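You operate a simulated robot arm through the tools that you are given. There is no shell and no other tool.

Carry out the task below with a simulated robot arm. There is one attempt and no reset: what you move stays moved.

TASK
Stone the burr off the keyed shaft and put a blue mark on the spot.
Fine: oil the grey stone on the green tin first; marking colour from the blue pad with the blue brush; both tools back where they stood. Set down upright: grey stone, blue brush. A coat counts when it lies all over at full strength: go over it till it gets no stronger. What is to be rubbed or washed off counts as gone when no trace of it is left.

Only the result counts: the job must be done as asked and must still hold three seconds after the hand-in. Knocking over, shifting, dropping, spilling or breaking anything else fails it.

THE ROBOT
A 6-joint arm with a two-finger gripper, fixed in place. Base frame: the origin is at the foot of the arm, x ahead of it, y to its left, z up; the work surface is at about z = 98.5. Units: cm, degrees, N and s.
Its first joint turns from -166.0 to 166.0 degrees. Payload 3.43 kg.
The TCP is the grasp point between the finger pads, 2 cm short of the fingertips. In the tool frame z runs along the fingers and y along their closing line. The gripper opens to 19 cm. The gripper's body begins 24.8 cm behind the TCP.
Orientation is that of the tool frame in the base frame, as [roll, pitch, yaw] about the fixed x, y, z axes, in that order (R = Rz(yaw) Ry(pitch) Rx(roll)). With the fingers straight down and closing along the base's y, the tool's x points along the base's -x, its y along +y and its z along -z.

THE INTERFACE
- The arm moves only by the tool jog_arm. Its argument "commands" is a list of rows, each a list of 7 numbers: the finger opening in cm, from 0 to 19, then the shift along the base's x, y, z in cm, then the turn, a rotation vector about the base's x, y, z in degrees. In form: [[gripper, dx, dy, dz, wx, wy, wz], ...]. A call has 1 to 20 rows; each row shifts and turns the commanded pose from where the row before left it. Each row takes 0.2 s and may step no farther than 5 cm and 8.6 degrees from the row before; otherwise, or with a gripper value out of range, the whole call is refused. A pose out of reach is approached as far as the arm can. The call stops where the force on the tool passes 40 N (or 10 N more than at its start, if that is more) or the arm is blocked; 0.2 s more then pass. Each finger travels about 15.3 cm/s and halts on what it meets, pressing with about 29 N; the grip force reading is that of the motor and also rises with nothing between the fingers. The clock runs only during rows and for 0.2 s after the last one: add rows that do not move to give the fingers time. The reply holds the time, the measured pose of the TCP, the force on the tool along the base axes, the opening and the grip force, in the units named above and with some noise, with the torque about the TCP (base axes, N m) and any sound that the robot's microphone picked up, and new pictures: "show" is both (left out), scene, wrist or none.
- Cameras (640 x 400 px; columns grow to the right, rows downward): "scene" is fixed at [40.1, 64.95, 182.69]; the picture's right is [-0.72, -0.69, 0.00], its down [-0.44, 0.46, -0.77] and it looks along [0.54, -0.56, -0.63] (base axes); focal length 374 px, centre (320, 200). "wrist" rides on the gripper at [7, -0.8, -28.8] in the tool frame; the picture's right is [0.12, 0.99, 0.00], its down [-0.96, 0.12, -0.25] and it looks along [-0.25, 0.03, 0.97] (tool axes); focal length 261 px, centre (320, 200). There is no depth. A picture from a camera that has moved, and an enlarged one, comes with that camera's place and axes in the base frame and with its lens.
- slide_trunk(by): slides the trunk up (or, below 0, down) by that many cm; the arm rides with it, the base frame stays. It gives what a move gives, with no picture.
- enlarge(camera, box): a new picture of the part [left, top, right, bottom] of that camera's present view, enlarged. No time passes.
- sign_off(): hands the job in; it is judged then, once.

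Nothing tells you positions but the pictures and the camera data. Unless the task says otherwise, let go and move clear before handing in.

The tools are called after "Call:" by a JSON object that holds its "api" and its "payload". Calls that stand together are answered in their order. jog_arm: Moves the arm, as the interface text tells. Its arguments: {"type":"object","properties":{"commands":{"type":"array"},"show":{"type":"string","enum":["both","scene","wrist","none"]}},"required":["commands"]} The other tools are called the same way: slide_trunk (by) slides the trunk up or down; enlarge (camera, box) takes an enlarged picture of a part of a camera's view; sign_off () hands the job in.

At the start:

```text
t: 0.0
tcp_pos: [66.13, 2.4, 137.95]
ee_rot: [179.9, 0.0, 180.0]
ft_force: [-0.5, -0.1, 0.1]
ft_torque: [-0.02, -0.03, 0.01]
width: 19.01
finger_force: 0.0
trunk travel left (down, up): [-27.5, 16.5]
```

scene: 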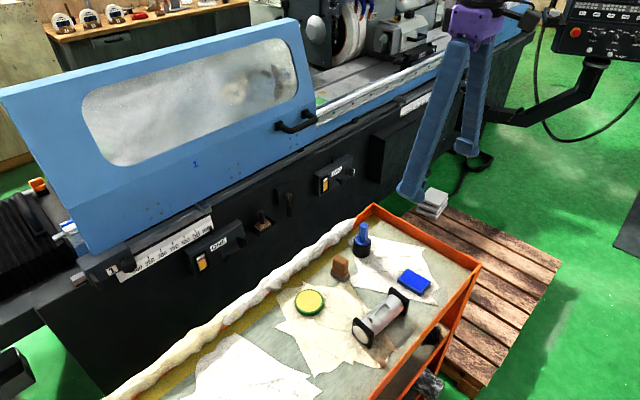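
wrist: 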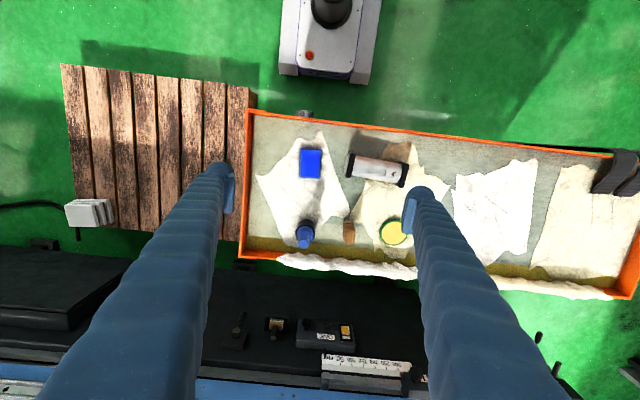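

I see a tray with a blue brush, a brown/grey block (likely the stone), a yellow-topped green tin, a blue pad and a shaft on two black supports. First I look closer.

Call:
{"api": "enlarge", "payload": {"camera": "scene", "box": [270, 200, 490, 370]}}

Call:
{"api": "enlarge", "payload": {"camera": "wrist", "box": [240, 110, 440, 270]}}

Call:
{"api": "enlarge", "payload": {"camera": "scene", "box": [340, 275, 420, 355]}}

Call:
{"api": "enlarge", "payload": {"camera": "scene", "box": [320, 215, 380, 285]}}

```text
2.35 times, centred on (380, 285) of scene
camera zoom: at [40.1, 64.95, 182.69], right [-0.72, -0.69, 0.0], down [-0.44, 0.46, -0.77], along [0.54, -0.56, -0.63], focal length 881 px, centre (179, 0)
```

zoom: 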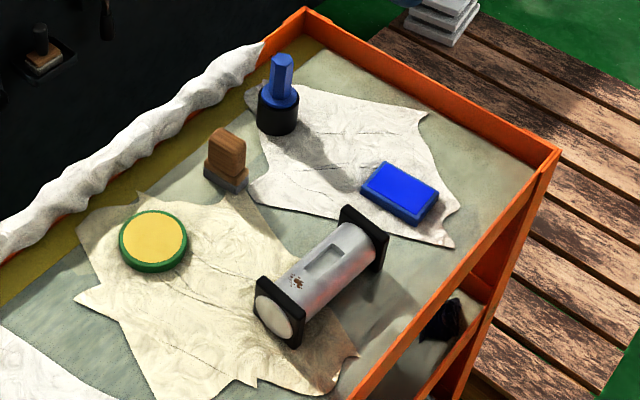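

```text
2.50 times, centred on (340, 190) of wrist
camera zoom: at [59.25, 1.6, 166.81], right [-0.12, 0.99, 0.0], down [0.96, 0.12, 0.25], along [0.25, 0.03, -0.97], focal length 652 px, centre (270, 225)
```

zoom: 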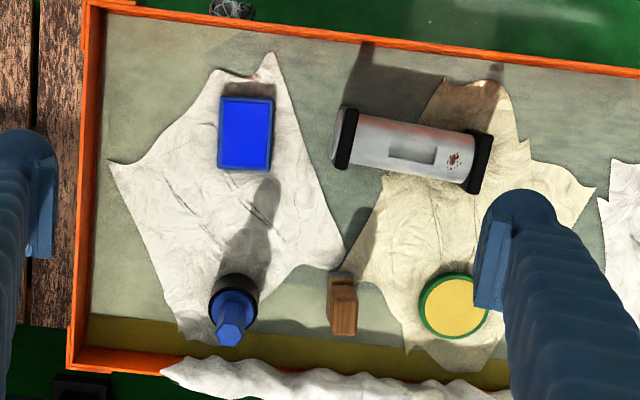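

```text
5.00 times, centred on (380, 315) of scene
camera zoom: at [40.1, 64.95, 182.69], right [-0.72, -0.69, 0.0], down [-0.44, 0.46, -0.77], along [0.54, -0.56, -0.63], focal length 1873 px, centre (20, -375)
```

zoom: 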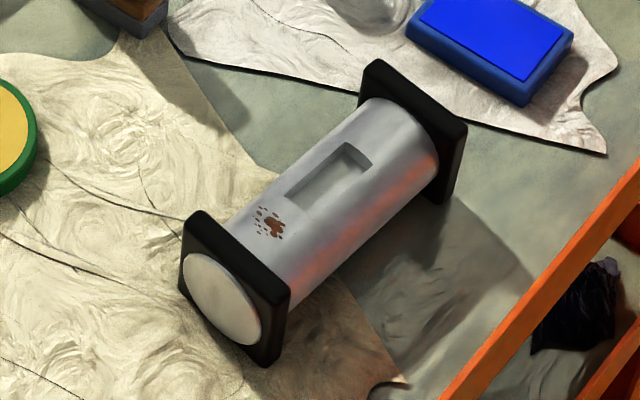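

```text
5.71 times, centred on (350, 250) of scene
camera zoom: at [40.1, 64.95, 182.69], right [-0.72, -0.69, 0.0], down [-0.44, 0.46, -0.77], along [0.54, -0.56, -0.63], focal length 2140 px, centre (149, -86)
```

zoom: 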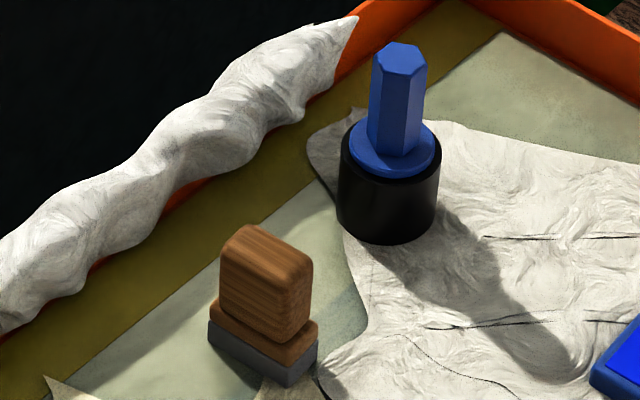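

The stone (grey with a wooden handle), the brush (blue hex handle, black lower part), the tin, the pad and the shaft are all located roughly. I move the wrist camera over the shaft to see the burr more exactly.

Call:
{"api": "jog_arm", "payload": {"commands": [[19, 0, 2.8, -3.4, 0, 0, 0], [19, 0, 2.8, -3.4, 0, 0, 0], [19, 0, 2.8, -3.4, 0, 0, 0], [19, 0, 2.8, -3.4, 0, 0, 0], [19, 0, 2.8, -3.4, 0, 0, 0], [19, 0, 0, 0, 0, 0, 0]]}}

```text
t: 1.4
tcp_pos: [65.75, 16.6, 121.63]
ee_rot: [-179.9, 0.0, -180.0]
ft_force: [-0.9, 1.0, 0.5]
ft_torque: [-0.04, 0.0, 0.04]
width: 19.0
finger_force: 0.0
trunk travel left (down, up): [-27.5, 16.5]
camera wrist: at [58.78, 15.74, 150.36], right [-0.12, 0.99, 0.0], down [0.96, 0.11, 0.25], along [0.25, 0.03, -0.97], focal length 261 px, centre (320, 200)
```

scene: 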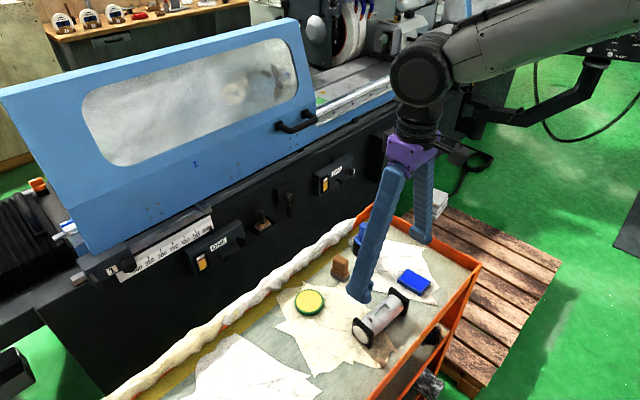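
wrist: 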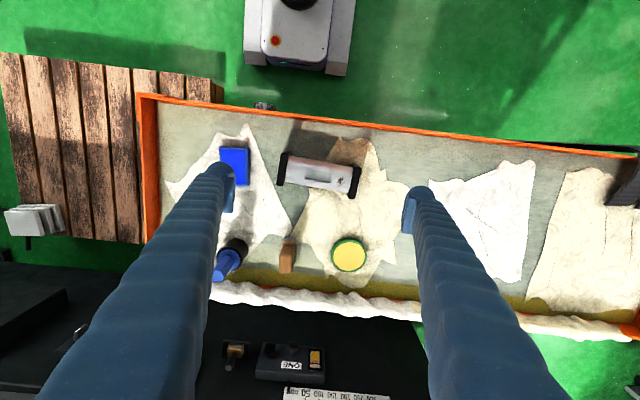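

The view is clear now; I enlarge on the shaft, stone, brush, tin.

Call:
{"api": "enlarge", "payload": {"camera": "wrist", "box": [270, 130, 370, 210]}}

Call:
{"api": "enlarge", "payload": {"camera": "wrist", "box": [205, 215, 375, 295]}}

Call:
{"api": "enlarge", "payload": {"camera": "wrist", "box": [205, 130, 275, 190]}}

Call:
{"api": "enlarge", "payload": {"camera": "scene", "box": [280, 270, 360, 330]}}

```text
5.00 times, centred on (320, 170) of wrist
camera zoom: at [58.78, 15.74, 150.36], right [-0.12, 0.99, 0.0], down [0.96, 0.11, 0.25], along [0.25, 0.03, -0.97], focal length 1303 px, centre (320, 350)
```

zoom: 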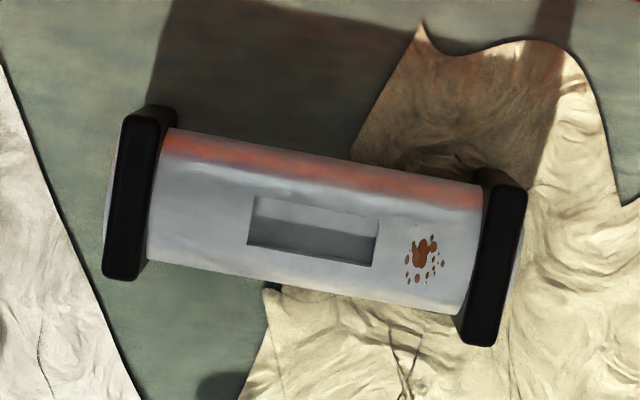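

```text
3.76 times, centred on (290, 255) of wrist
camera zoom: at [58.78, 15.74, 150.36], right [-0.12, 0.99, 0.0], down [0.96, 0.11, 0.25], along [0.25, 0.03, -0.97], focal length 981 px, centre (433, -7)
```

zoom: 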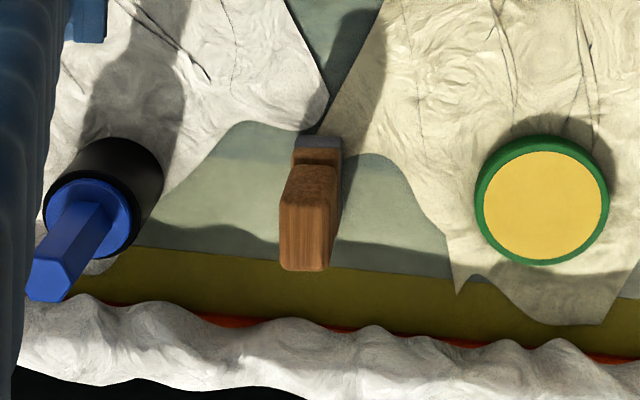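

```text
6.67 times, centred on (240, 160) of wrist
camera zoom: at [58.78, 15.74, 150.36], right [-0.12, 0.99, 0.0], down [0.96, 0.11, 0.25], along [0.25, 0.03, -0.97], focal length 1738 px, centre (853, 467)
```

zoom: 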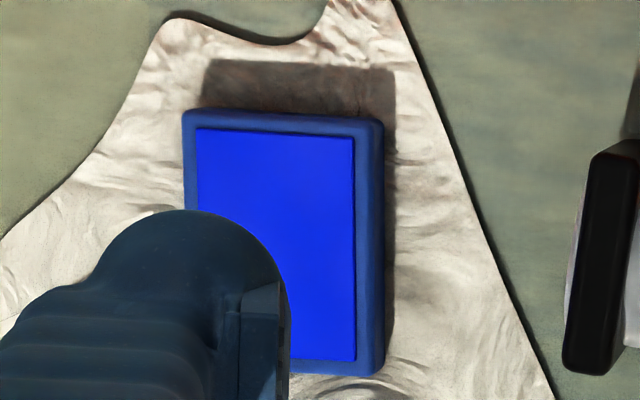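

```text
6.67 times, centred on (320, 300) of scene
camera zoom: at [40.1, 64.95, 182.69], right [-0.72, -0.69, 0.0], down [-0.44, 0.46, -0.77], along [0.54, -0.56, -0.63], focal length 2497 px, centre (320, -467)
```

zoom: 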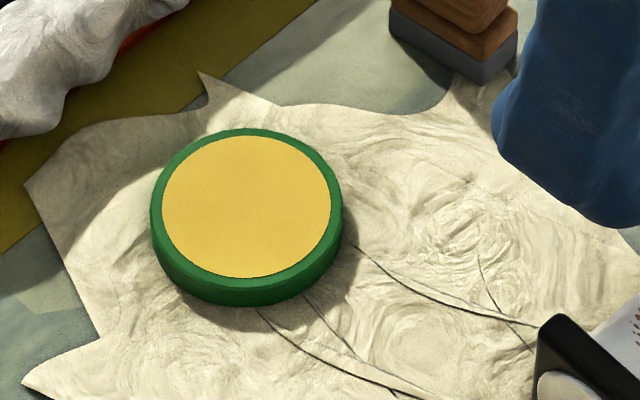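

The burr lies on top of the shaft near its left (+y) support, at about (66.8, 20.5, 104.5). The stone is at about (83.3, 12.1). I move over the stone to fix its place exactly.

Call:
{"api": "jog_arm", "payload": {"commands": [[19, 4.4, -1.1, 0, 0, 0, 0], [19, 4.4, -1.1, 0, 0, 0, 0], [19, 4.4, -1.1, 0, 0, 0, 0], [19, 4.35, -1.1, 0, 0, 0, 0], [19, 0, 0, 0, 0, 0, 0], [19, 0, 0, 0, 0, 0, 0]]}}

Call:
{"api": "enlarge", "payload": {"camera": "wrist", "box": [265, 160, 375, 230]}}

Call:
{"api": "enlarge", "payload": {"camera": "wrist", "box": [210, 150, 430, 290]}}

```text
t: 2.8
tcp_pos: [83.85, 11.74, 121.12]
ee_rot: [-180.0, -0.1, 180.0]
ft_force: [-0.4, 0.8, 0.3]
ft_torque: [-0.06, 0.04, -0.01]
width: 18.98
finger_force: 0.1
trunk travel left (down, up): [-27.5, 16.5]
camera wrist: at [76.95, 10.89, 149.97], right [-0.12, 0.99, 0.0], down [0.96, 0.12, 0.25], along [0.24, 0.03, -0.97], focal length 261 px, centre (320, 200)
```

scene: 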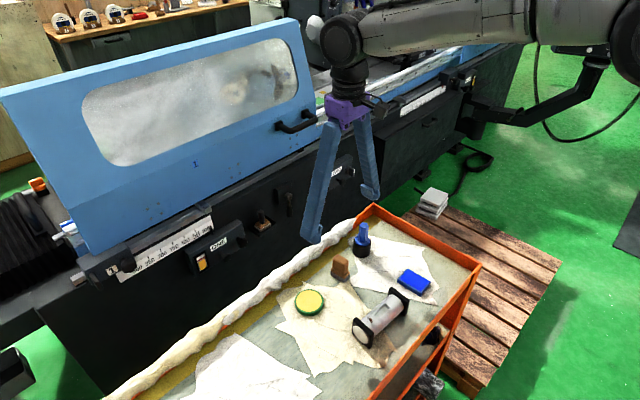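
wrist: 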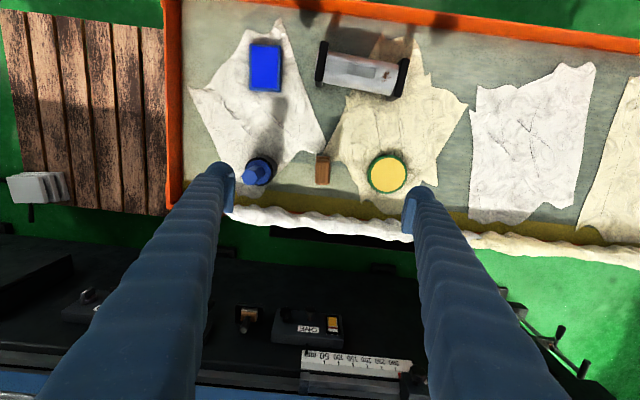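

```text
5.71 times, centred on (320, 195) of wrist
camera zoom: at [76.95, 10.89, 149.97], right [-0.12, 0.99, 0.0], down [0.96, 0.12, 0.25], along [0.24, 0.03, -0.97], focal length 1489 px, centre (320, 229)
```

zoom: 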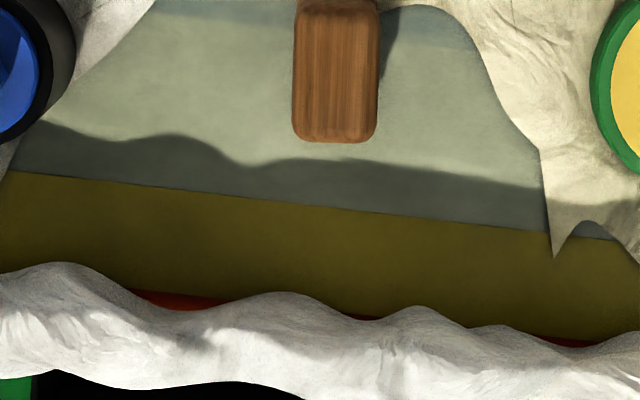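

```text
2.86 times, centred on (320, 220) of wrist
camera zoom: at [76.95, 10.89, 149.97], right [-0.12, 0.99, 0.0], down [0.96, 0.12, 0.25], along [0.24, 0.03, -0.97], focal length 745 px, centre (320, 143)
```

zoom: 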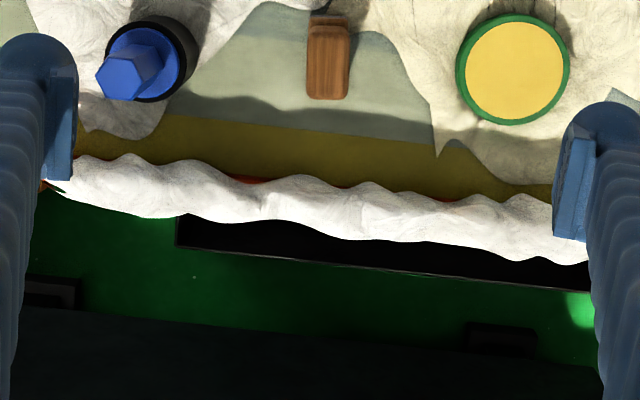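

I want the stone's yaw and the brush's details before grasping, so I take closer pictures.

Call:
{"api": "enlarge", "payload": {"camera": "scene", "box": [325, 250, 357, 282]}}

Call:
{"api": "enlarge", "payload": {"camera": "scene", "box": [345, 218, 381, 260]}}

Call:
{"api": "enlarge", "payload": {"camera": "wrist", "box": [300, 145, 345, 195]}}

Call:
{"api": "enlarge", "payload": {"camera": "wrist", "box": [300, 30, 420, 105]}}

```text
12.50 times, centred on (341, 266) of scene
camera zoom: at [40.1, 64.95, 182.69], right [-0.72, -0.69, 0.0], down [-0.44, 0.46, -0.77], along [0.54, -0.56, -0.63], focal length 4682 px, centre (58, -625)
```

zoom: 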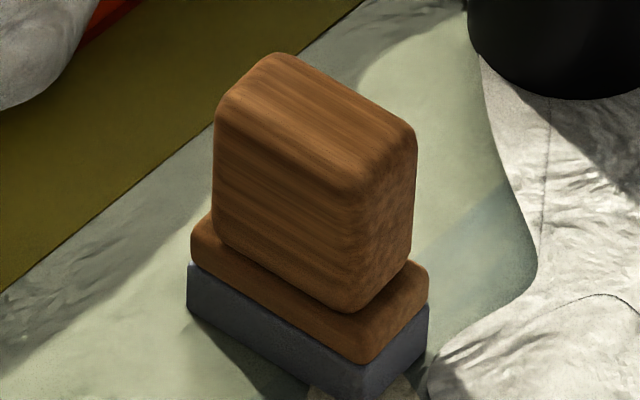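

```text
9.52 times, centred on (363, 239) of scene
camera zoom: at [40.1, 64.95, 182.69], right [-0.72, -0.69, 0.0], down [-0.44, 0.46, -0.77], along [0.54, -0.56, -0.63], focal length 3567 px, centre (-90, -171)
```

zoom: 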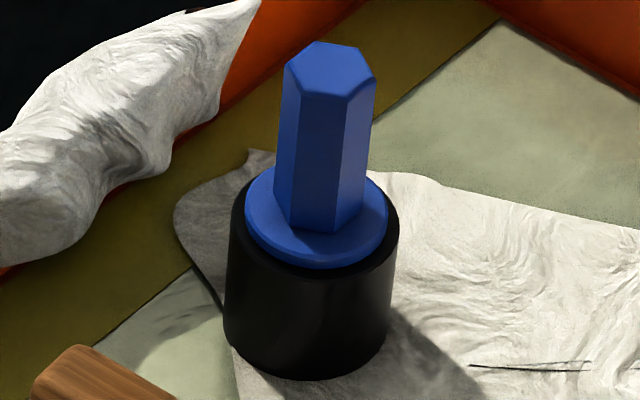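

```text
8.00 times, centred on (322, 170) of wrist
camera zoom: at [76.95, 10.89, 149.97], right [-0.12, 0.99, 0.0], down [0.96, 0.12, 0.25], along [0.24, 0.03, -0.97], focal length 2085 px, centre (300, 440)
```

zoom: 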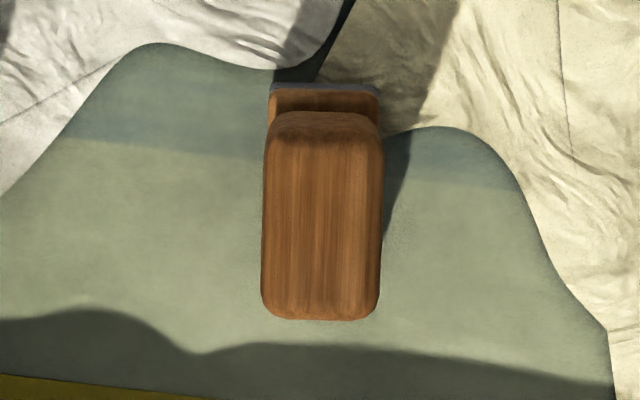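

```text
5.33 times, centred on (360, 68) of wrist
camera zoom: at [76.95, 10.89, 149.97], right [-0.12, 0.99, 0.0], down [0.96, 0.12, 0.25], along [0.24, 0.03, -0.97], focal length 1390 px, centre (107, 907)
```

zoom: 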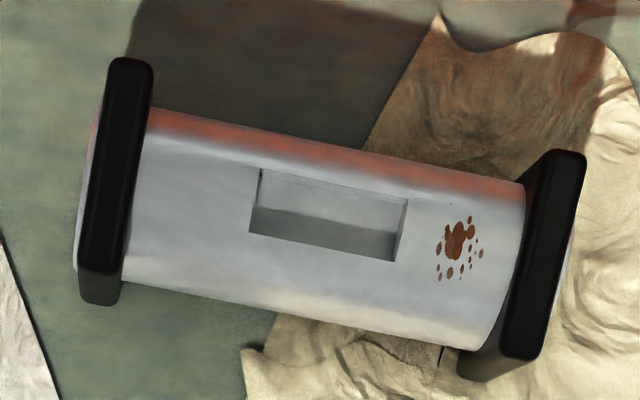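

The stone is at about (83.5, 12.15), yawed about +5.5°, with its handle between z 101 and 105. I go down over it with the fingers part closed and take a picture before gripping.

Call:
{"api": "jog_arm", "payload": {"commands": [[8, -0.35, 0.4, 0, 0, 0, 5.5], [8, 0, 0, -4, 0, 0, 0], [8, 0, 0, -4, 0, 0, 0], [8, 0, 0, -4, 0, 0, 0], [8, 0, 0, -3, 0, 0, 0], [8, 0, 0, 0, 0, 0, 0], [8, 0, 0, 0, 0, 0, 0]]}}

Call:
{"api": "enlarge", "payload": {"camera": "wrist", "box": [240, 125, 400, 275]}}

Call:
{"api": "enlarge", "payload": {"camera": "scene", "box": [300, 230, 380, 290]}}

```text
t: 4.4
tcp_pos: [83.46, 12.67, 105.92]
ee_rot: [180.0, -0.1, -174.5]
ft_force: [-0.8, -0.2, -1.0]
ft_torque: [-0.01, 0.0, 0.01]
width: 8.0
finger_force: 0.0
trunk travel left (down, up): [-27.5, 16.5]
camera wrist: at [76.7, 11.21, 134.9], right [-0.21, 0.98, 0.0], down [0.95, 0.21, 0.25], along [0.24, 0.05, -0.97], focal length 261 px, centre (320, 200)
```

scene: 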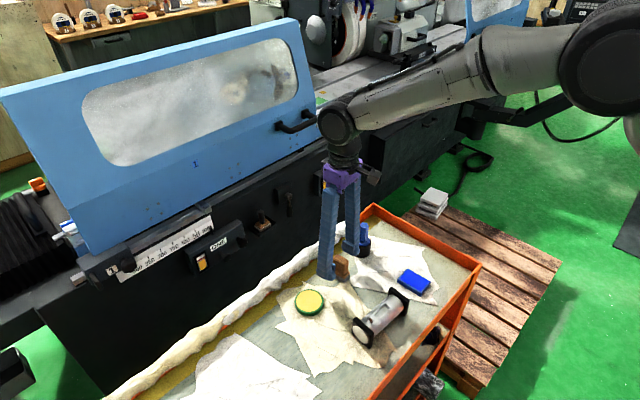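
wrist: 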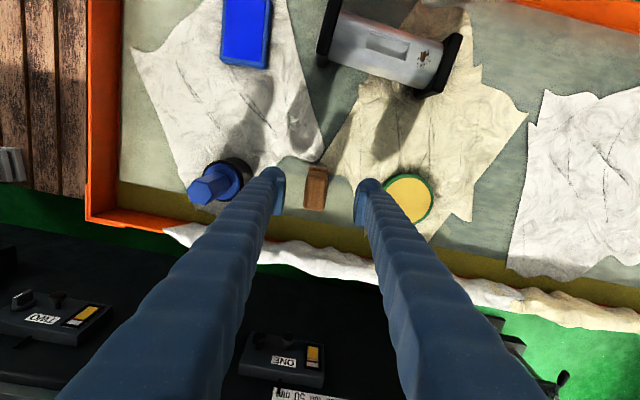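

```text
2.67 times, centred on (320, 200) of wrist
camera zoom: at [76.7, 11.21, 134.9], right [-0.21, 0.98, 0.0], down [0.95, 0.21, 0.25], along [0.24, 0.05, -0.97], focal length 695 px, centre (320, 200)
```

zoom: 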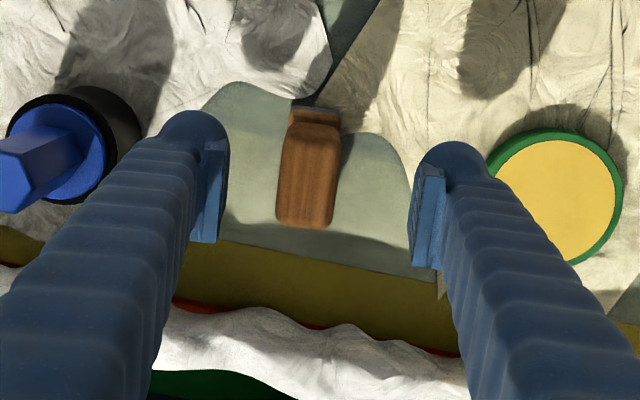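

```text
6.67 times, centred on (340, 260) of scene
camera zoom: at [40.1, 64.95, 182.69], right [-0.72, -0.69, 0.0], down [-0.44, 0.46, -0.77], along [0.54, -0.56, -0.63], focal length 2497 px, centre (187, -200)
```

zoom: 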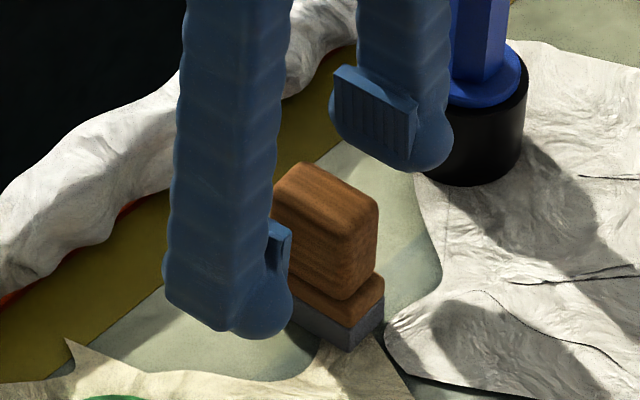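

The fingers straddle the handle, the stone a little toward -y of centre. I let it settle and look closer for the stone's yaw.

Call:
{"api": "jog_arm", "payload": {"commands": [[8, 0, 0, 0, 0, 0, 0], [8, 0, 0, 0, 0, 0, 0]], "show": "wrist"}}

Call:
{"api": "enlarge", "payload": {"camera": "wrist", "box": [270, 150, 370, 230]}}

```text
t: 5.0
tcp_pos: [83.5, 12.64, 106.09]
ee_rot: [180.0, -0.2, -174.5]
ft_force: [0.0, 0.0, -0.5]
ft_torque: [-0.03, -0.01, 0.03]
width: 7.99
finger_force: 0.1
trunk travel left (down, up): [-27.5, 16.5]
camera wrist: at [76.7, 11.2, 134.92], right [-0.21, 0.98, 0.0], down [0.95, 0.21, 0.25], along [0.24, 0.05, -0.97], focal length 261 px, centre (320, 200)
```

wrist: 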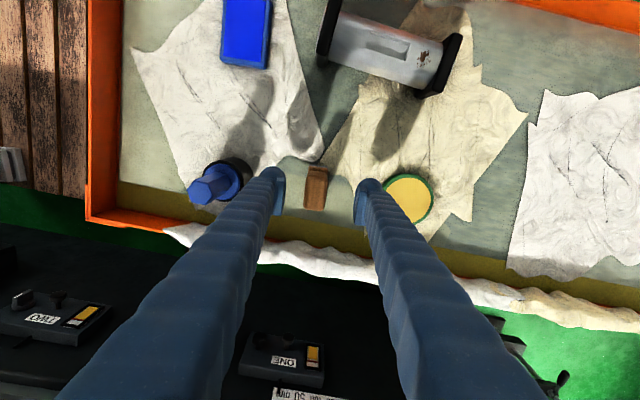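

```text
5.00 times, centred on (320, 190) of wrist
camera zoom: at [76.7, 11.2, 134.92], right [-0.21, 0.98, 0.0], down [0.95, 0.21, 0.25], along [0.24, 0.05, -0.97], focal length 1303 px, centre (320, 250)
```

zoom: 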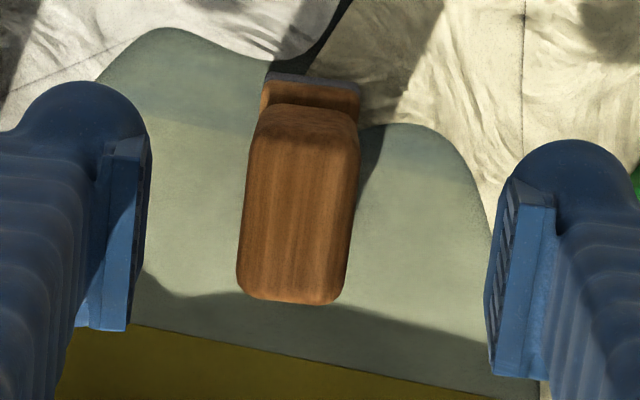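

The stone is about 0.5 cm toward -y of the grip centre and yawed slightly more; I correct, lower to the handle and close.

Call:
{"api": "jog_arm", "payload": {"commands": [[8, -0.28, -0.48, 0, 0, 0, 1.0], [8, 0, 0, -1.2, 0, 0, 0], [8, 0, 0, -1.1, 0, 0, 0], [4.5, 0, 0, 0, 0, 0, 0], [3.2, 0, 0, 0, 0, 0, 0], [3.2, 0, 0, 0, 0, 0, 0]]}}

Call:
{"api": "enlarge", "payload": {"camera": "wrist", "box": [270, 150, 370, 230]}}

Call:
{"api": "enlarge", "payload": {"camera": "scene", "box": [310, 240, 370, 285]}}

```text
t: 6.4
tcp_pos: [83.2, 12.07, 103.72]
ee_rot: [-180.0, -0.1, -173.4]
ft_force: [0.3, 0.0, -0.6]
ft_torque: [-0.03, 0.05, -0.01]
width: 3.18
finger_force: 0.0
trunk travel left (down, up): [-27.5, 16.5]
camera wrist: at [76.4, 10.46, 132.57], right [-0.23, 0.97, 0.0], down [0.94, 0.22, 0.25], along [0.24, 0.06, -0.97], focal length 261 px, centre (320, 200)
```

scene: 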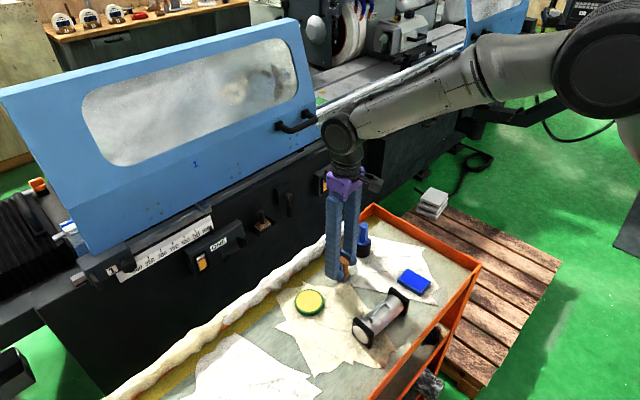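
wrist: 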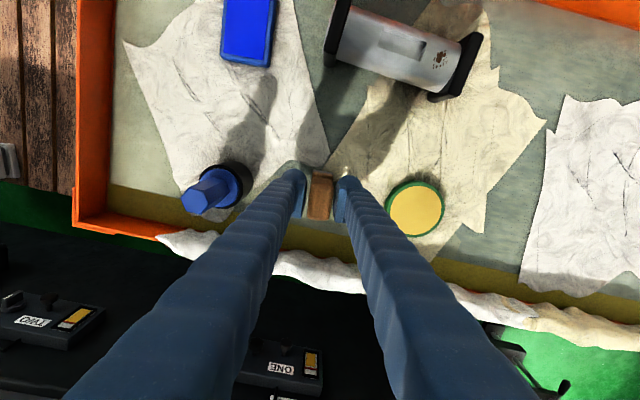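

```text
5.00 times, centred on (320, 190) of wrist
camera zoom: at [76.4, 10.46, 132.57], right [-0.23, 0.97, 0.0], down [0.94, 0.22, 0.25], along [0.24, 0.06, -0.97], focal length 1303 px, centre (320, 250)
```

zoom: 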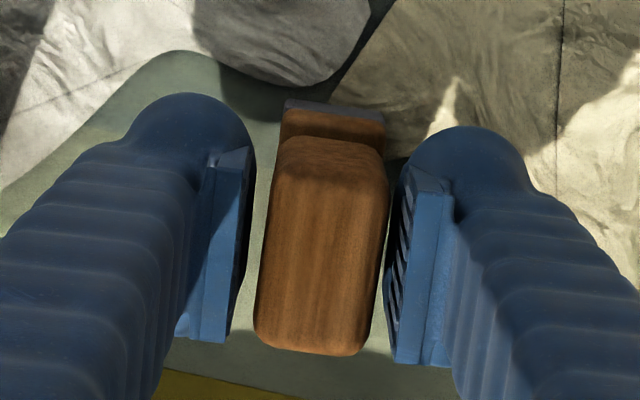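

```text
8.89 times, centred on (340, 262) of scene
camera zoom: at [40.1, 64.95, 182.69], right [-0.72, -0.69, 0.0], down [-0.44, 0.46, -0.77], along [0.54, -0.56, -0.63], focal length 3329 px, centre (142, -356)
```

zoom: 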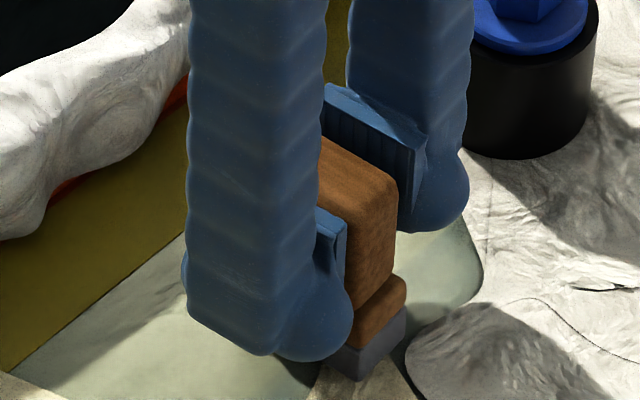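

The handle is well centred between the pads. I close on it and then lift straight up a little.

Call:
{"api": "jog_arm", "payload": {"commands": [[0, 0, 0, 0, 0, 0, 0], [0, 0, 0, 0, 0, 0, 0], [0, 0, 0, 0, 0, 0, 0]], "show": "none"}}

Call:
{"api": "jog_arm", "payload": {"commands": [[0, 0, 0, 1.0, 0, 0, 0], [0, 0, 0, 3, 0, 0, 0], [0, 0, 0, 4, 0, 0, 0], [0, 0, 0, 0, 0, 0, 0], [0, 0, 0, 0, 0, 0, 0]]}}

Call:
{"api": "enlarge", "payload": {"camera": "scene", "box": [310, 220, 370, 285]}}

Call:
{"api": "enlarge", "payload": {"camera": "wrist", "box": [270, 150, 370, 230]}}

```text
t: 7.2
tcp_pos: [83.15, 12.0, 103.73]
ee_rot: [-179.9, 0.0, -173.5]
ft_force: [-0.4, 0.5, 0.1]
ft_torque: [-0.02, 0.0, -0.02]
width: 2.48
finger_force: 29.2
trunk travel left (down, up): [-27.5, 16.5]
```

```text
t: 8.4
tcp_pos: [82.94, 12.08, 111.77]
ee_rot: [-180.0, 0.0, -173.5]
ft_force: [-0.1, 0.8, -1.4]
ft_torque: [0.0, -0.01, 0.02]
width: 2.48
finger_force: 28.7
trunk travel left (down, up): [-27.5, 16.5]
camera wrist: at [76.08, 10.44, 140.57], right [-0.23, 0.97, 0.0], down [0.94, 0.22, 0.25], along [0.24, 0.06, -0.97], focal length 261 px, centre (320, 200)
```

scene: 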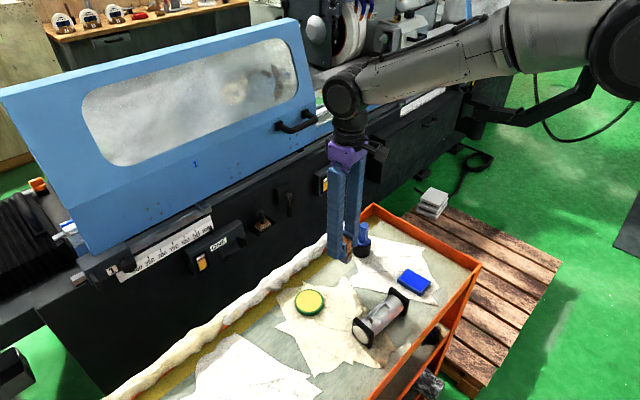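
wrist: 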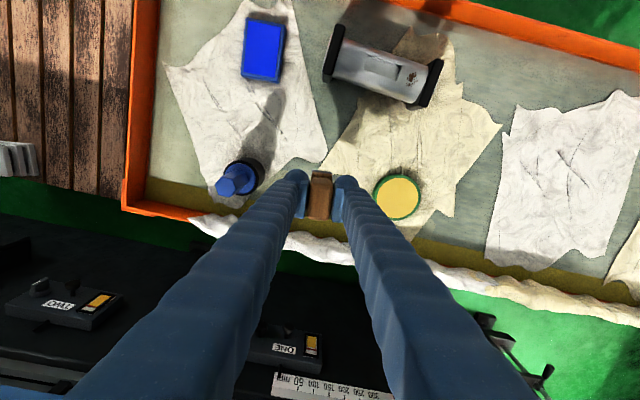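

```text
6.15 times, centred on (340, 252) of scene
camera zoom: at [40.1, 64.95, 182.69], right [-0.72, -0.69, 0.0], down [-0.44, 0.46, -0.77], along [0.54, -0.56, -0.63], focal length 2305 px, centre (197, -123)
```

zoom: 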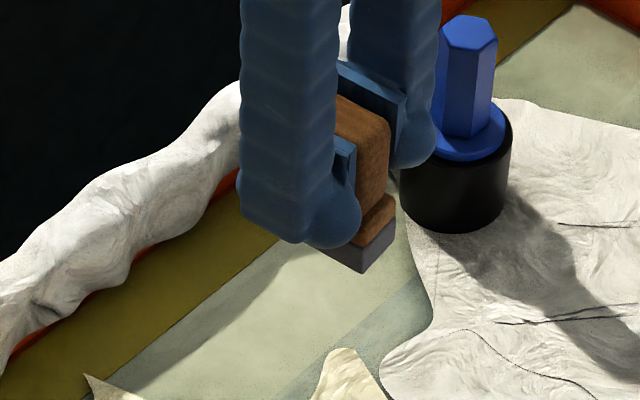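

```text
5.00 times, centred on (320, 190) of wrist
camera zoom: at [76.08, 10.44, 140.57], right [-0.23, 0.97, 0.0], down [0.94, 0.22, 0.25], along [0.24, 0.06, -0.97], focal length 1303 px, centre (320, 250)
```

zoom: 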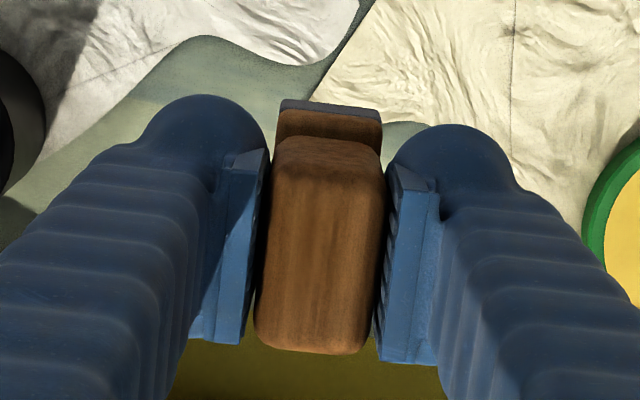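

The stone is held upright and centred in the grip. I carry it over the tin at about (82.95, 24.9).

Call:
{"api": "jog_arm", "payload": {"commands": [[0, 0, 4.2, 0, 0, 0, 0], [0, 0, 4.2, 0, 0, 0, 0], [0, 0, 4.3, 0, 0, 0, 0], [0, 0, 0, -3, 0, 0, 0], [0, 0, 0, 0, 0, 0, 0], [0, 0, 0, 0, 0, 0, 0]]}}

Call:
{"api": "enlarge", "payload": {"camera": "scene", "box": [280, 250, 360, 320]}}

Call:
{"api": "enlarge", "payload": {"camera": "wrist", "box": [265, 140, 375, 230]}}

```text
t: 9.8
tcp_pos: [83.28, 24.76, 108.42]
ee_rot: [-179.9, -0.1, -173.5]
ft_force: [0.3, 0.8, -1.7]
ft_torque: [0.01, 0.0, -0.01]
width: 2.49
finger_force: 28.8
trunk travel left (down, up): [-27.5, 16.5]
camera wrist: at [76.47, 23.2, 137.3], right [-0.23, 0.97, 0.0], down [0.94, 0.22, 0.25], along [0.24, 0.06, -0.97], focal length 261 px, centre (320, 200)
```

scene: 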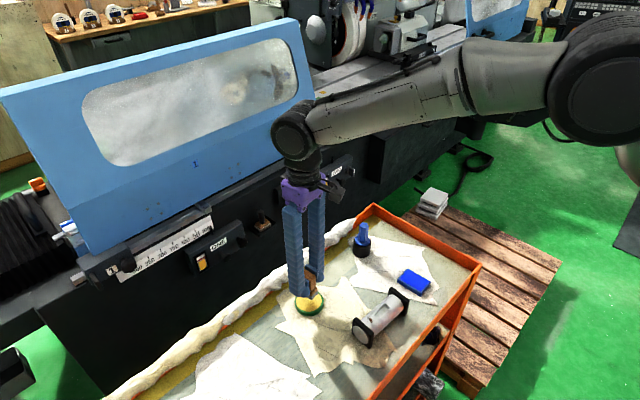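
wrist: 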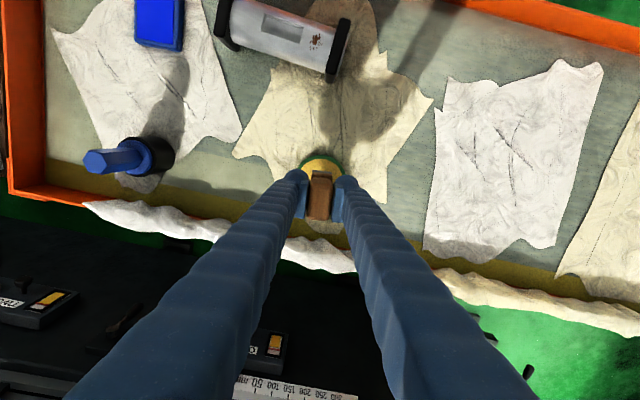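

```text
5.71 times, centred on (320, 285) of scene
camera zoom: at [40.1, 64.95, 182.69], right [-0.72, -0.69, 0.0], down [-0.44, 0.46, -0.77], along [0.54, -0.56, -0.63], focal length 2140 px, centre (320, -286)
```

zoom: 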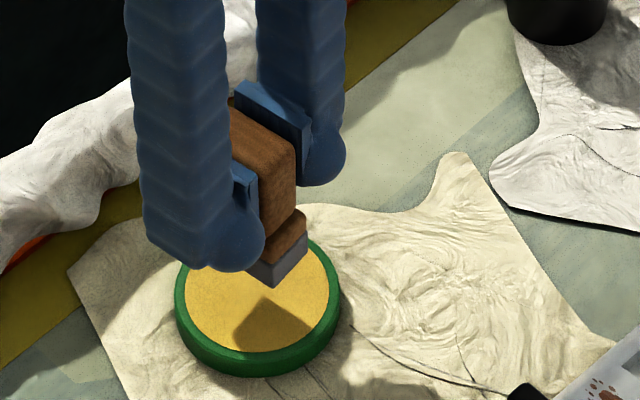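

```text
4.44 times, centred on (320, 185) of wrist
camera zoom: at [76.47, 23.2, 137.3], right [-0.23, 0.97, 0.0], down [0.94, 0.22, 0.25], along [0.24, 0.06, -0.97], focal length 1158 px, centre (320, 267)
```

zoom: 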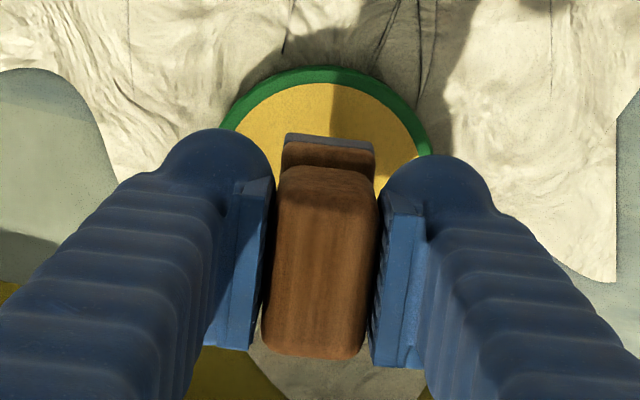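

The stone hangs over the yellow oil face; I centre it by a few millimetres and lower gently until contact.

Call:
{"api": "jog_arm", "payload": {"commands": [[0, -0.3, 0.15, 0, 0, 0, 0], [0, 0, 0, -1.2, 0, 0, 0], [0, 0, 0, -0.8, 0, 0, 0], [0, 0, 0, -0.5, 0, 0, 0], [0, 0, 0, 0, 0, 0, 0]]}}

Call:
{"api": "enlarge", "payload": {"camera": "scene", "box": [280, 250, 360, 320]}}

Call:
{"api": "enlarge", "payload": {"camera": "wrist", "box": [265, 140, 375, 230]}}

```text
t: 11.0
tcp_pos: [82.87, 24.77, 106.26]
ee_rot: [180.0, -0.1, -173.5]
ft_force: [-0.2, 0.4, -1.9]
ft_torque: [-0.01, 0.01, 0.0]
width: 2.49
finger_force: 28.9
trunk travel left (down, up): [-27.5, 16.5]
camera wrist: at [76.01, 23.27, 135.03], right [-0.23, 0.97, 0.0], down [0.94, 0.22, 0.25], along [0.24, 0.06, -0.97], focal length 261 px, centre (320, 200)
```

scene: 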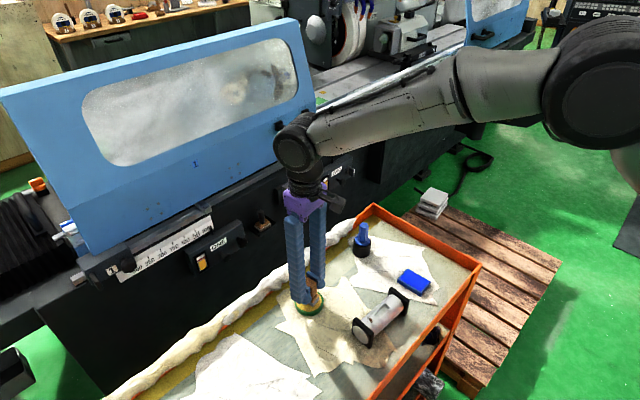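
wrist: 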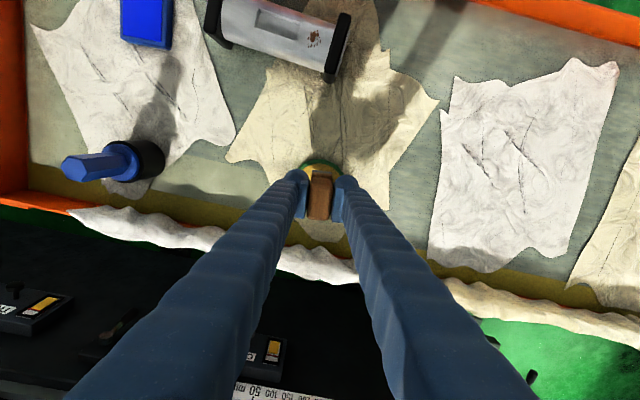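

```text
5.71 times, centred on (320, 285) of scene
camera zoom: at [40.1, 64.95, 182.69], right [-0.72, -0.69, 0.0], down [-0.44, 0.46, -0.77], along [0.54, -0.56, -0.63], focal length 2140 px, centre (320, -286)
```

zoom: 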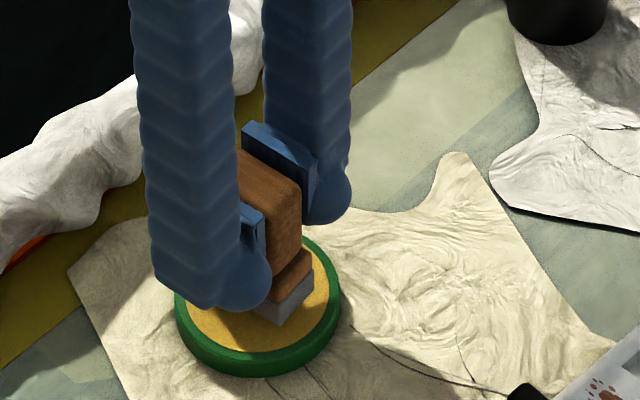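

```text
4.44 times, centred on (320, 185) of wrist
camera zoom: at [76.01, 23.27, 135.03], right [-0.23, 0.97, 0.0], down [0.94, 0.22, 0.25], along [0.24, 0.06, -0.97], focal length 1158 px, centre (320, 267)
```

zoom: 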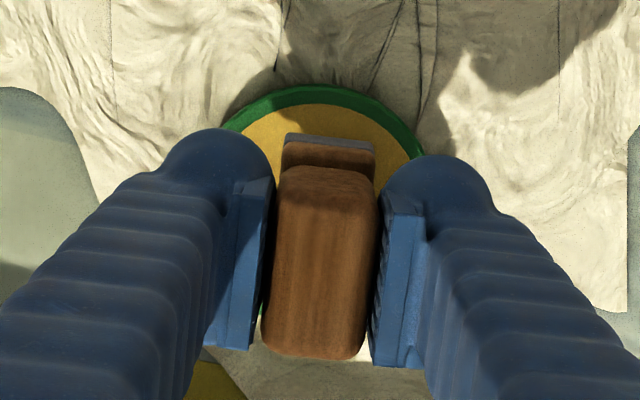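

The stone is now centred on the tin; I go down in small steps to contact.

Call:
{"api": "jog_arm", "payload": {"commands": [[0, 0, 0, -0.3, 0, 0, 0], [0, 0, 0, -0.3, 0, 0, 0], [0, 0, 0, -0.2, 0, 0, 0], [0, 0, 0, 0, 0, 0, 0]], "show": "none"}}

```text
t: 12.0
tcp_pos: [82.76, 24.86, 105.57]
ee_rot: [180.0, -0.2, -173.4]
ft_force: [0.2, 0.7, -1.4]
ft_torque: [0.02, 0.0, 0.03]
width: 2.5
finger_force: 29.0
trunk travel left (down, up): [-27.5, 16.5]
```

Call:
{"api": "jog_arm", "payload": {"commands": [[0, 0, 0, -0.1, 0, 0, 0], [0, 0, 0, -0.1, 0, 0, 0], [0, 0, 0, -0.1, 0, 0, 0], [0, 0, 0, 0, 0, 0, 0]], "show": "none"}}

```text
t: 13.0
tcp_pos: [82.84, 24.81, 105.34]
ee_rot: [-179.9, 0.0, -173.4]
ft_force: [2.5, 4.0, 18.4]
ft_torque: [0.12, 0.2, -0.03]
width: 2.48
finger_force: 29.0
trunk travel left (down, up): [-27.5, 16.5]
```

Contact at about 18 N. I hold it pressed, then lift and look.

Call:
{"api": "jog_arm", "payload": {"commands": [[0, 0, 0, 0, 0, 0, 0], [0, 0, 0, 0, 0, 0, 0], [0, 0, 0, 0, 0, 0, 0], [0, 0, 0, 0, 0, 0, 0], [0, 0, 0, 0, 0, 0, 0], [0, 0, 0, 0, 0, 0, 0], [0, 0, 0, 0, 0, 0, 0]], "show": "none"}}

Call:
{"api": "jog_arm", "payload": {"commands": [[0, 0, 0, 0.3, 0, 0, 0], [0, 0, 0, 1.0, 0, 0, 0], [0, 0, 0, 3, 0, 0, 0], [0, 0, 0, 4, 0, 0, 0], [0, 0, 0, 4, 0, 0, 0], [0, 0, 0, 4, 0, 0, 0], [0, 0, 0, 0, 0, 0, 0]]}}

Call:
{"api": "enlarge", "payload": {"camera": "scene", "box": [280, 220, 360, 320]}}

Call:
{"api": "enlarge", "payload": {"camera": "wrist", "box": [265, 140, 375, 230]}}

```text
t: 14.6
tcp_pos: [82.68, 24.88, 105.3]
ee_rot: [-180.0, -0.1, -173.6]
ft_force: [7.0, 5.5, 26.8]
ft_torque: [0.07, -0.14, 0.0]
width: 2.46
finger_force: 28.9
trunk travel left (down, up): [-27.5, 16.5]
```

```text
t: 16.2
tcp_pos: [82.98, 24.69, 121.63]
ee_rot: [-180.0, -0.1, -173.5]
ft_force: [0.2, -0.2, -0.6]
ft_torque: [0.01, 0.04, -0.01]
width: 2.48
finger_force: 28.5
trunk travel left (down, up): [-27.5, 16.5]
camera wrist: at [76.18, 23.06, 150.42], right [-0.23, 0.97, 0.0], down [0.94, 0.22, 0.25], along [0.24, 0.06, -0.97], focal length 261 px, centre (320, 200)
```

scene: 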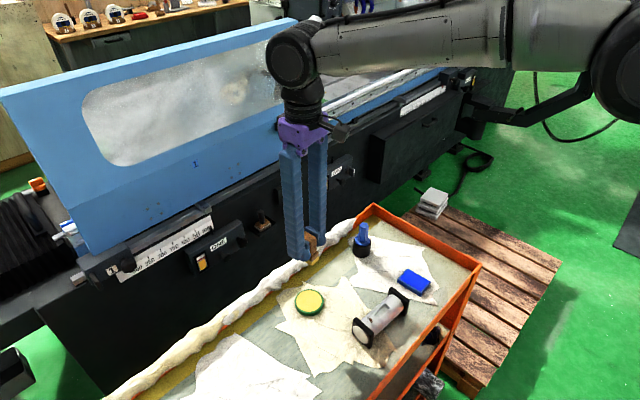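
wrist: 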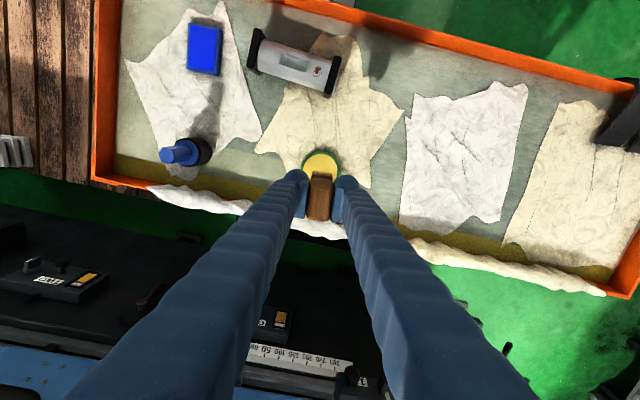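

```text
4.00 times, centred on (320, 270) of scene
camera zoom: at [40.1, 64.95, 182.69], right [-0.72, -0.69, 0.0], down [-0.44, 0.46, -0.77], along [0.54, -0.56, -0.63], focal length 1498 px, centre (320, -80)
```

zoom: 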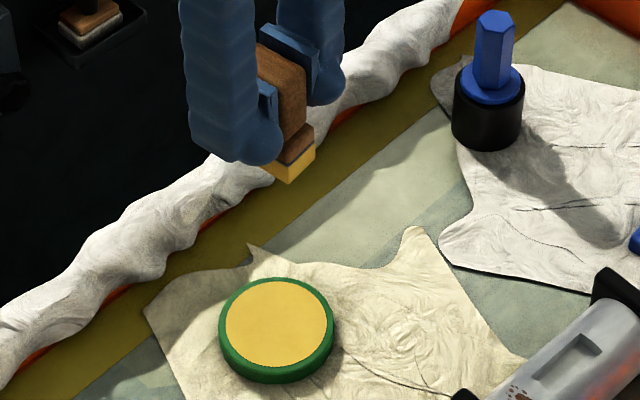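

```text
4.44 times, centred on (320, 185) of wrist
camera zoom: at [76.18, 23.06, 150.42], right [-0.23, 0.97, 0.0], down [0.94, 0.22, 0.25], along [0.24, 0.06, -0.97], focal length 1158 px, centre (320, 267)
```

zoom: 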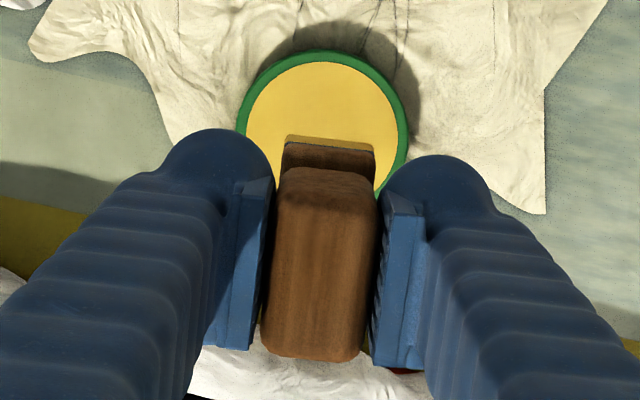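

The stone's grey part has turned yellow: it took the oil. I look closer at its strength.

Call:
{"api": "enlarge", "payload": {"camera": "scene", "box": [300, 240, 324, 270]}}

Call:
{"api": "enlarge", "payload": {"camera": "wrist", "box": [300, 150, 345, 190]}}

```text
13.33 times, centred on (312, 255) of scene
camera zoom: at [40.1, 64.95, 182.69], right [-0.72, -0.69, 0.0], down [-0.44, 0.46, -0.77], along [0.54, -0.56, -0.63], focal length 4994 px, centre (427, -533)
```

zoom: 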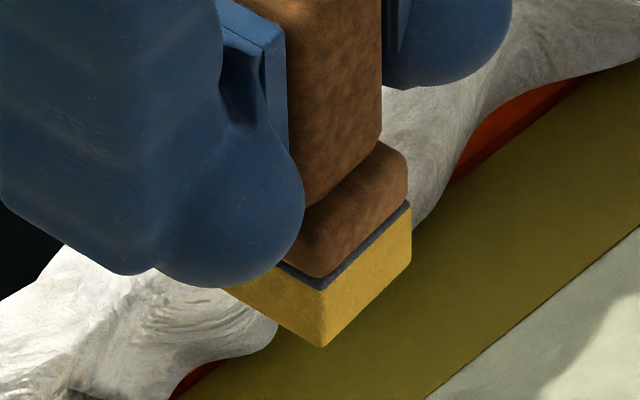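

```text
10.00 times, centred on (322, 170) of wrist
camera zoom: at [76.18, 23.06, 150.42], right [-0.23, 0.97, 0.0], down [0.94, 0.22, 0.25], along [0.24, 0.06, -0.97], focal length 2606 px, centre (295, 500)
```

zoom: 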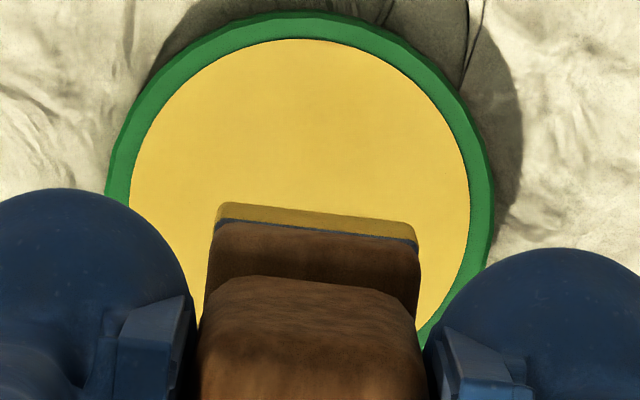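

The coat looks even; I press once more to be sure it gets no stronger.

Call:
{"api": "jog_arm", "payload": {"commands": [[0, 0, 0, -5, 0, 0, 0], [0, 0, 0, -5, 0, 0, 0], [0, 0, 0, -4, 0, 0, 0], [0, 0, 0, -1.5, 0, 0, 0], [0, 0, 0, -0.4, 0, 0, 0], [0, 0, 0, -0.3, 0, 0, 0], [0, 0, 0, -0.1, 0, 0, 0], [0, 0, 0, 0, 0, 0, 0], [0, 0, 0, 0, 0, 0, 0], [0, 0, 0, 0, 0, 0, 0], [0, 0, 0, 0, 0, 0, 0]], "show": "none"}}

Call:
{"api": "jog_arm", "payload": {"commands": [[0, 0, 0, 0.3, 0, 0, 0], [0, 0, 0, 1.0, 0, 0, 0], [0, 0, 0, 3, 0, 0, 0], [0, 0, 0, 4, 0, 0, 0], [0, 0, 0, 4, 0, 0, 0], [0, 0, 0, 4, 0, 0, 0], [0, 0, 0, 0, 0, 0, 0]]}}

Call:
{"api": "enlarge", "payload": {"camera": "scene", "box": [300, 240, 324, 270]}}

Call:
{"api": "enlarge", "payload": {"camera": "scene", "box": [280, 270, 420, 355]}}

```text
t: 18.6
tcp_pos: [82.8, 24.68, 105.18]
ee_rot: [-179.9, 0.1, -173.5]
ft_force: [5.9, -1.4, 25.0]
ft_torque: [-0.04, 0.04, 0.0]
width: 2.51
finger_force: 29.1
trunk travel left (down, up): [-27.5, 16.5]
```

```text
t: 20.2
tcp_pos: [82.73, 24.76, 121.39]
ee_rot: [180.0, 0.0, -173.4]
ft_force: [0.5, 0.4, -2.1]
ft_torque: [0.01, 0.02, -0.01]
width: 2.46
finger_force: 28.5
trunk travel left (down, up): [-27.5, 16.5]
camera wrist: at [75.96, 23.15, 150.31], right [-0.23, 0.97, 0.0], down [0.94, 0.22, 0.25], along [0.24, 0.06, -0.97], focal length 261 px, centre (320, 200)
```

scene: 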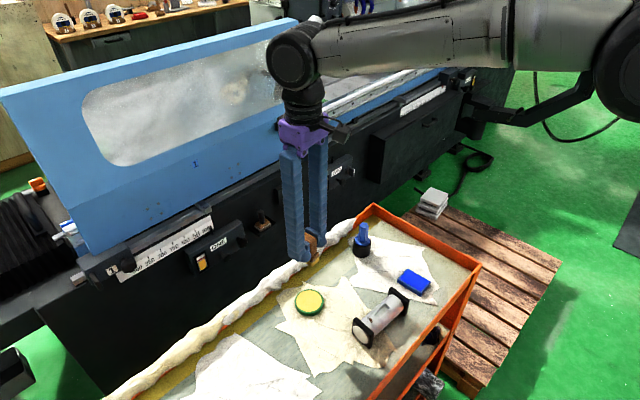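
wrist: 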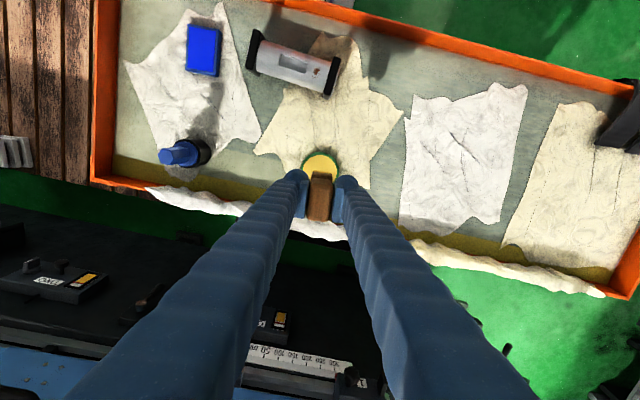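

```text
13.33 times, centred on (312, 255) of scene
camera zoom: at [40.1, 64.95, 182.69], right [-0.72, -0.69, 0.0], down [-0.44, 0.46, -0.77], along [0.54, -0.56, -0.63], focal length 4994 px, centre (427, -533)
```

zoom: 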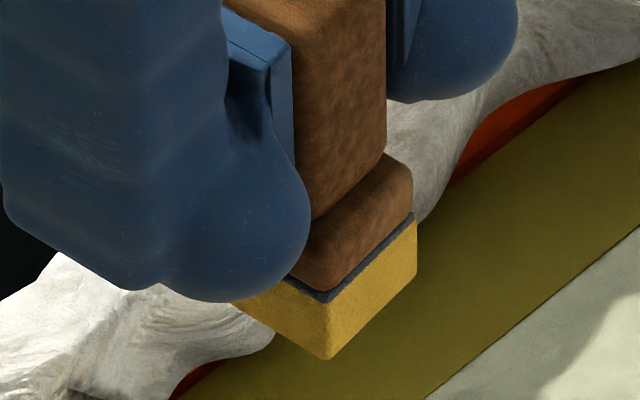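

```text
4.57 times, centred on (350, 312) of scene
camera zoom: at [40.1, 64.95, 182.69], right [-0.72, -0.69, 0.0], down [-0.44, 0.46, -0.77], along [0.54, -0.56, -0.63], focal length 1712 px, centre (183, -314)
```

zoom: 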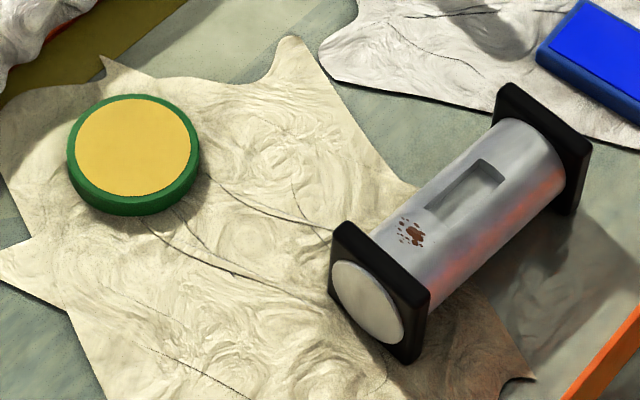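

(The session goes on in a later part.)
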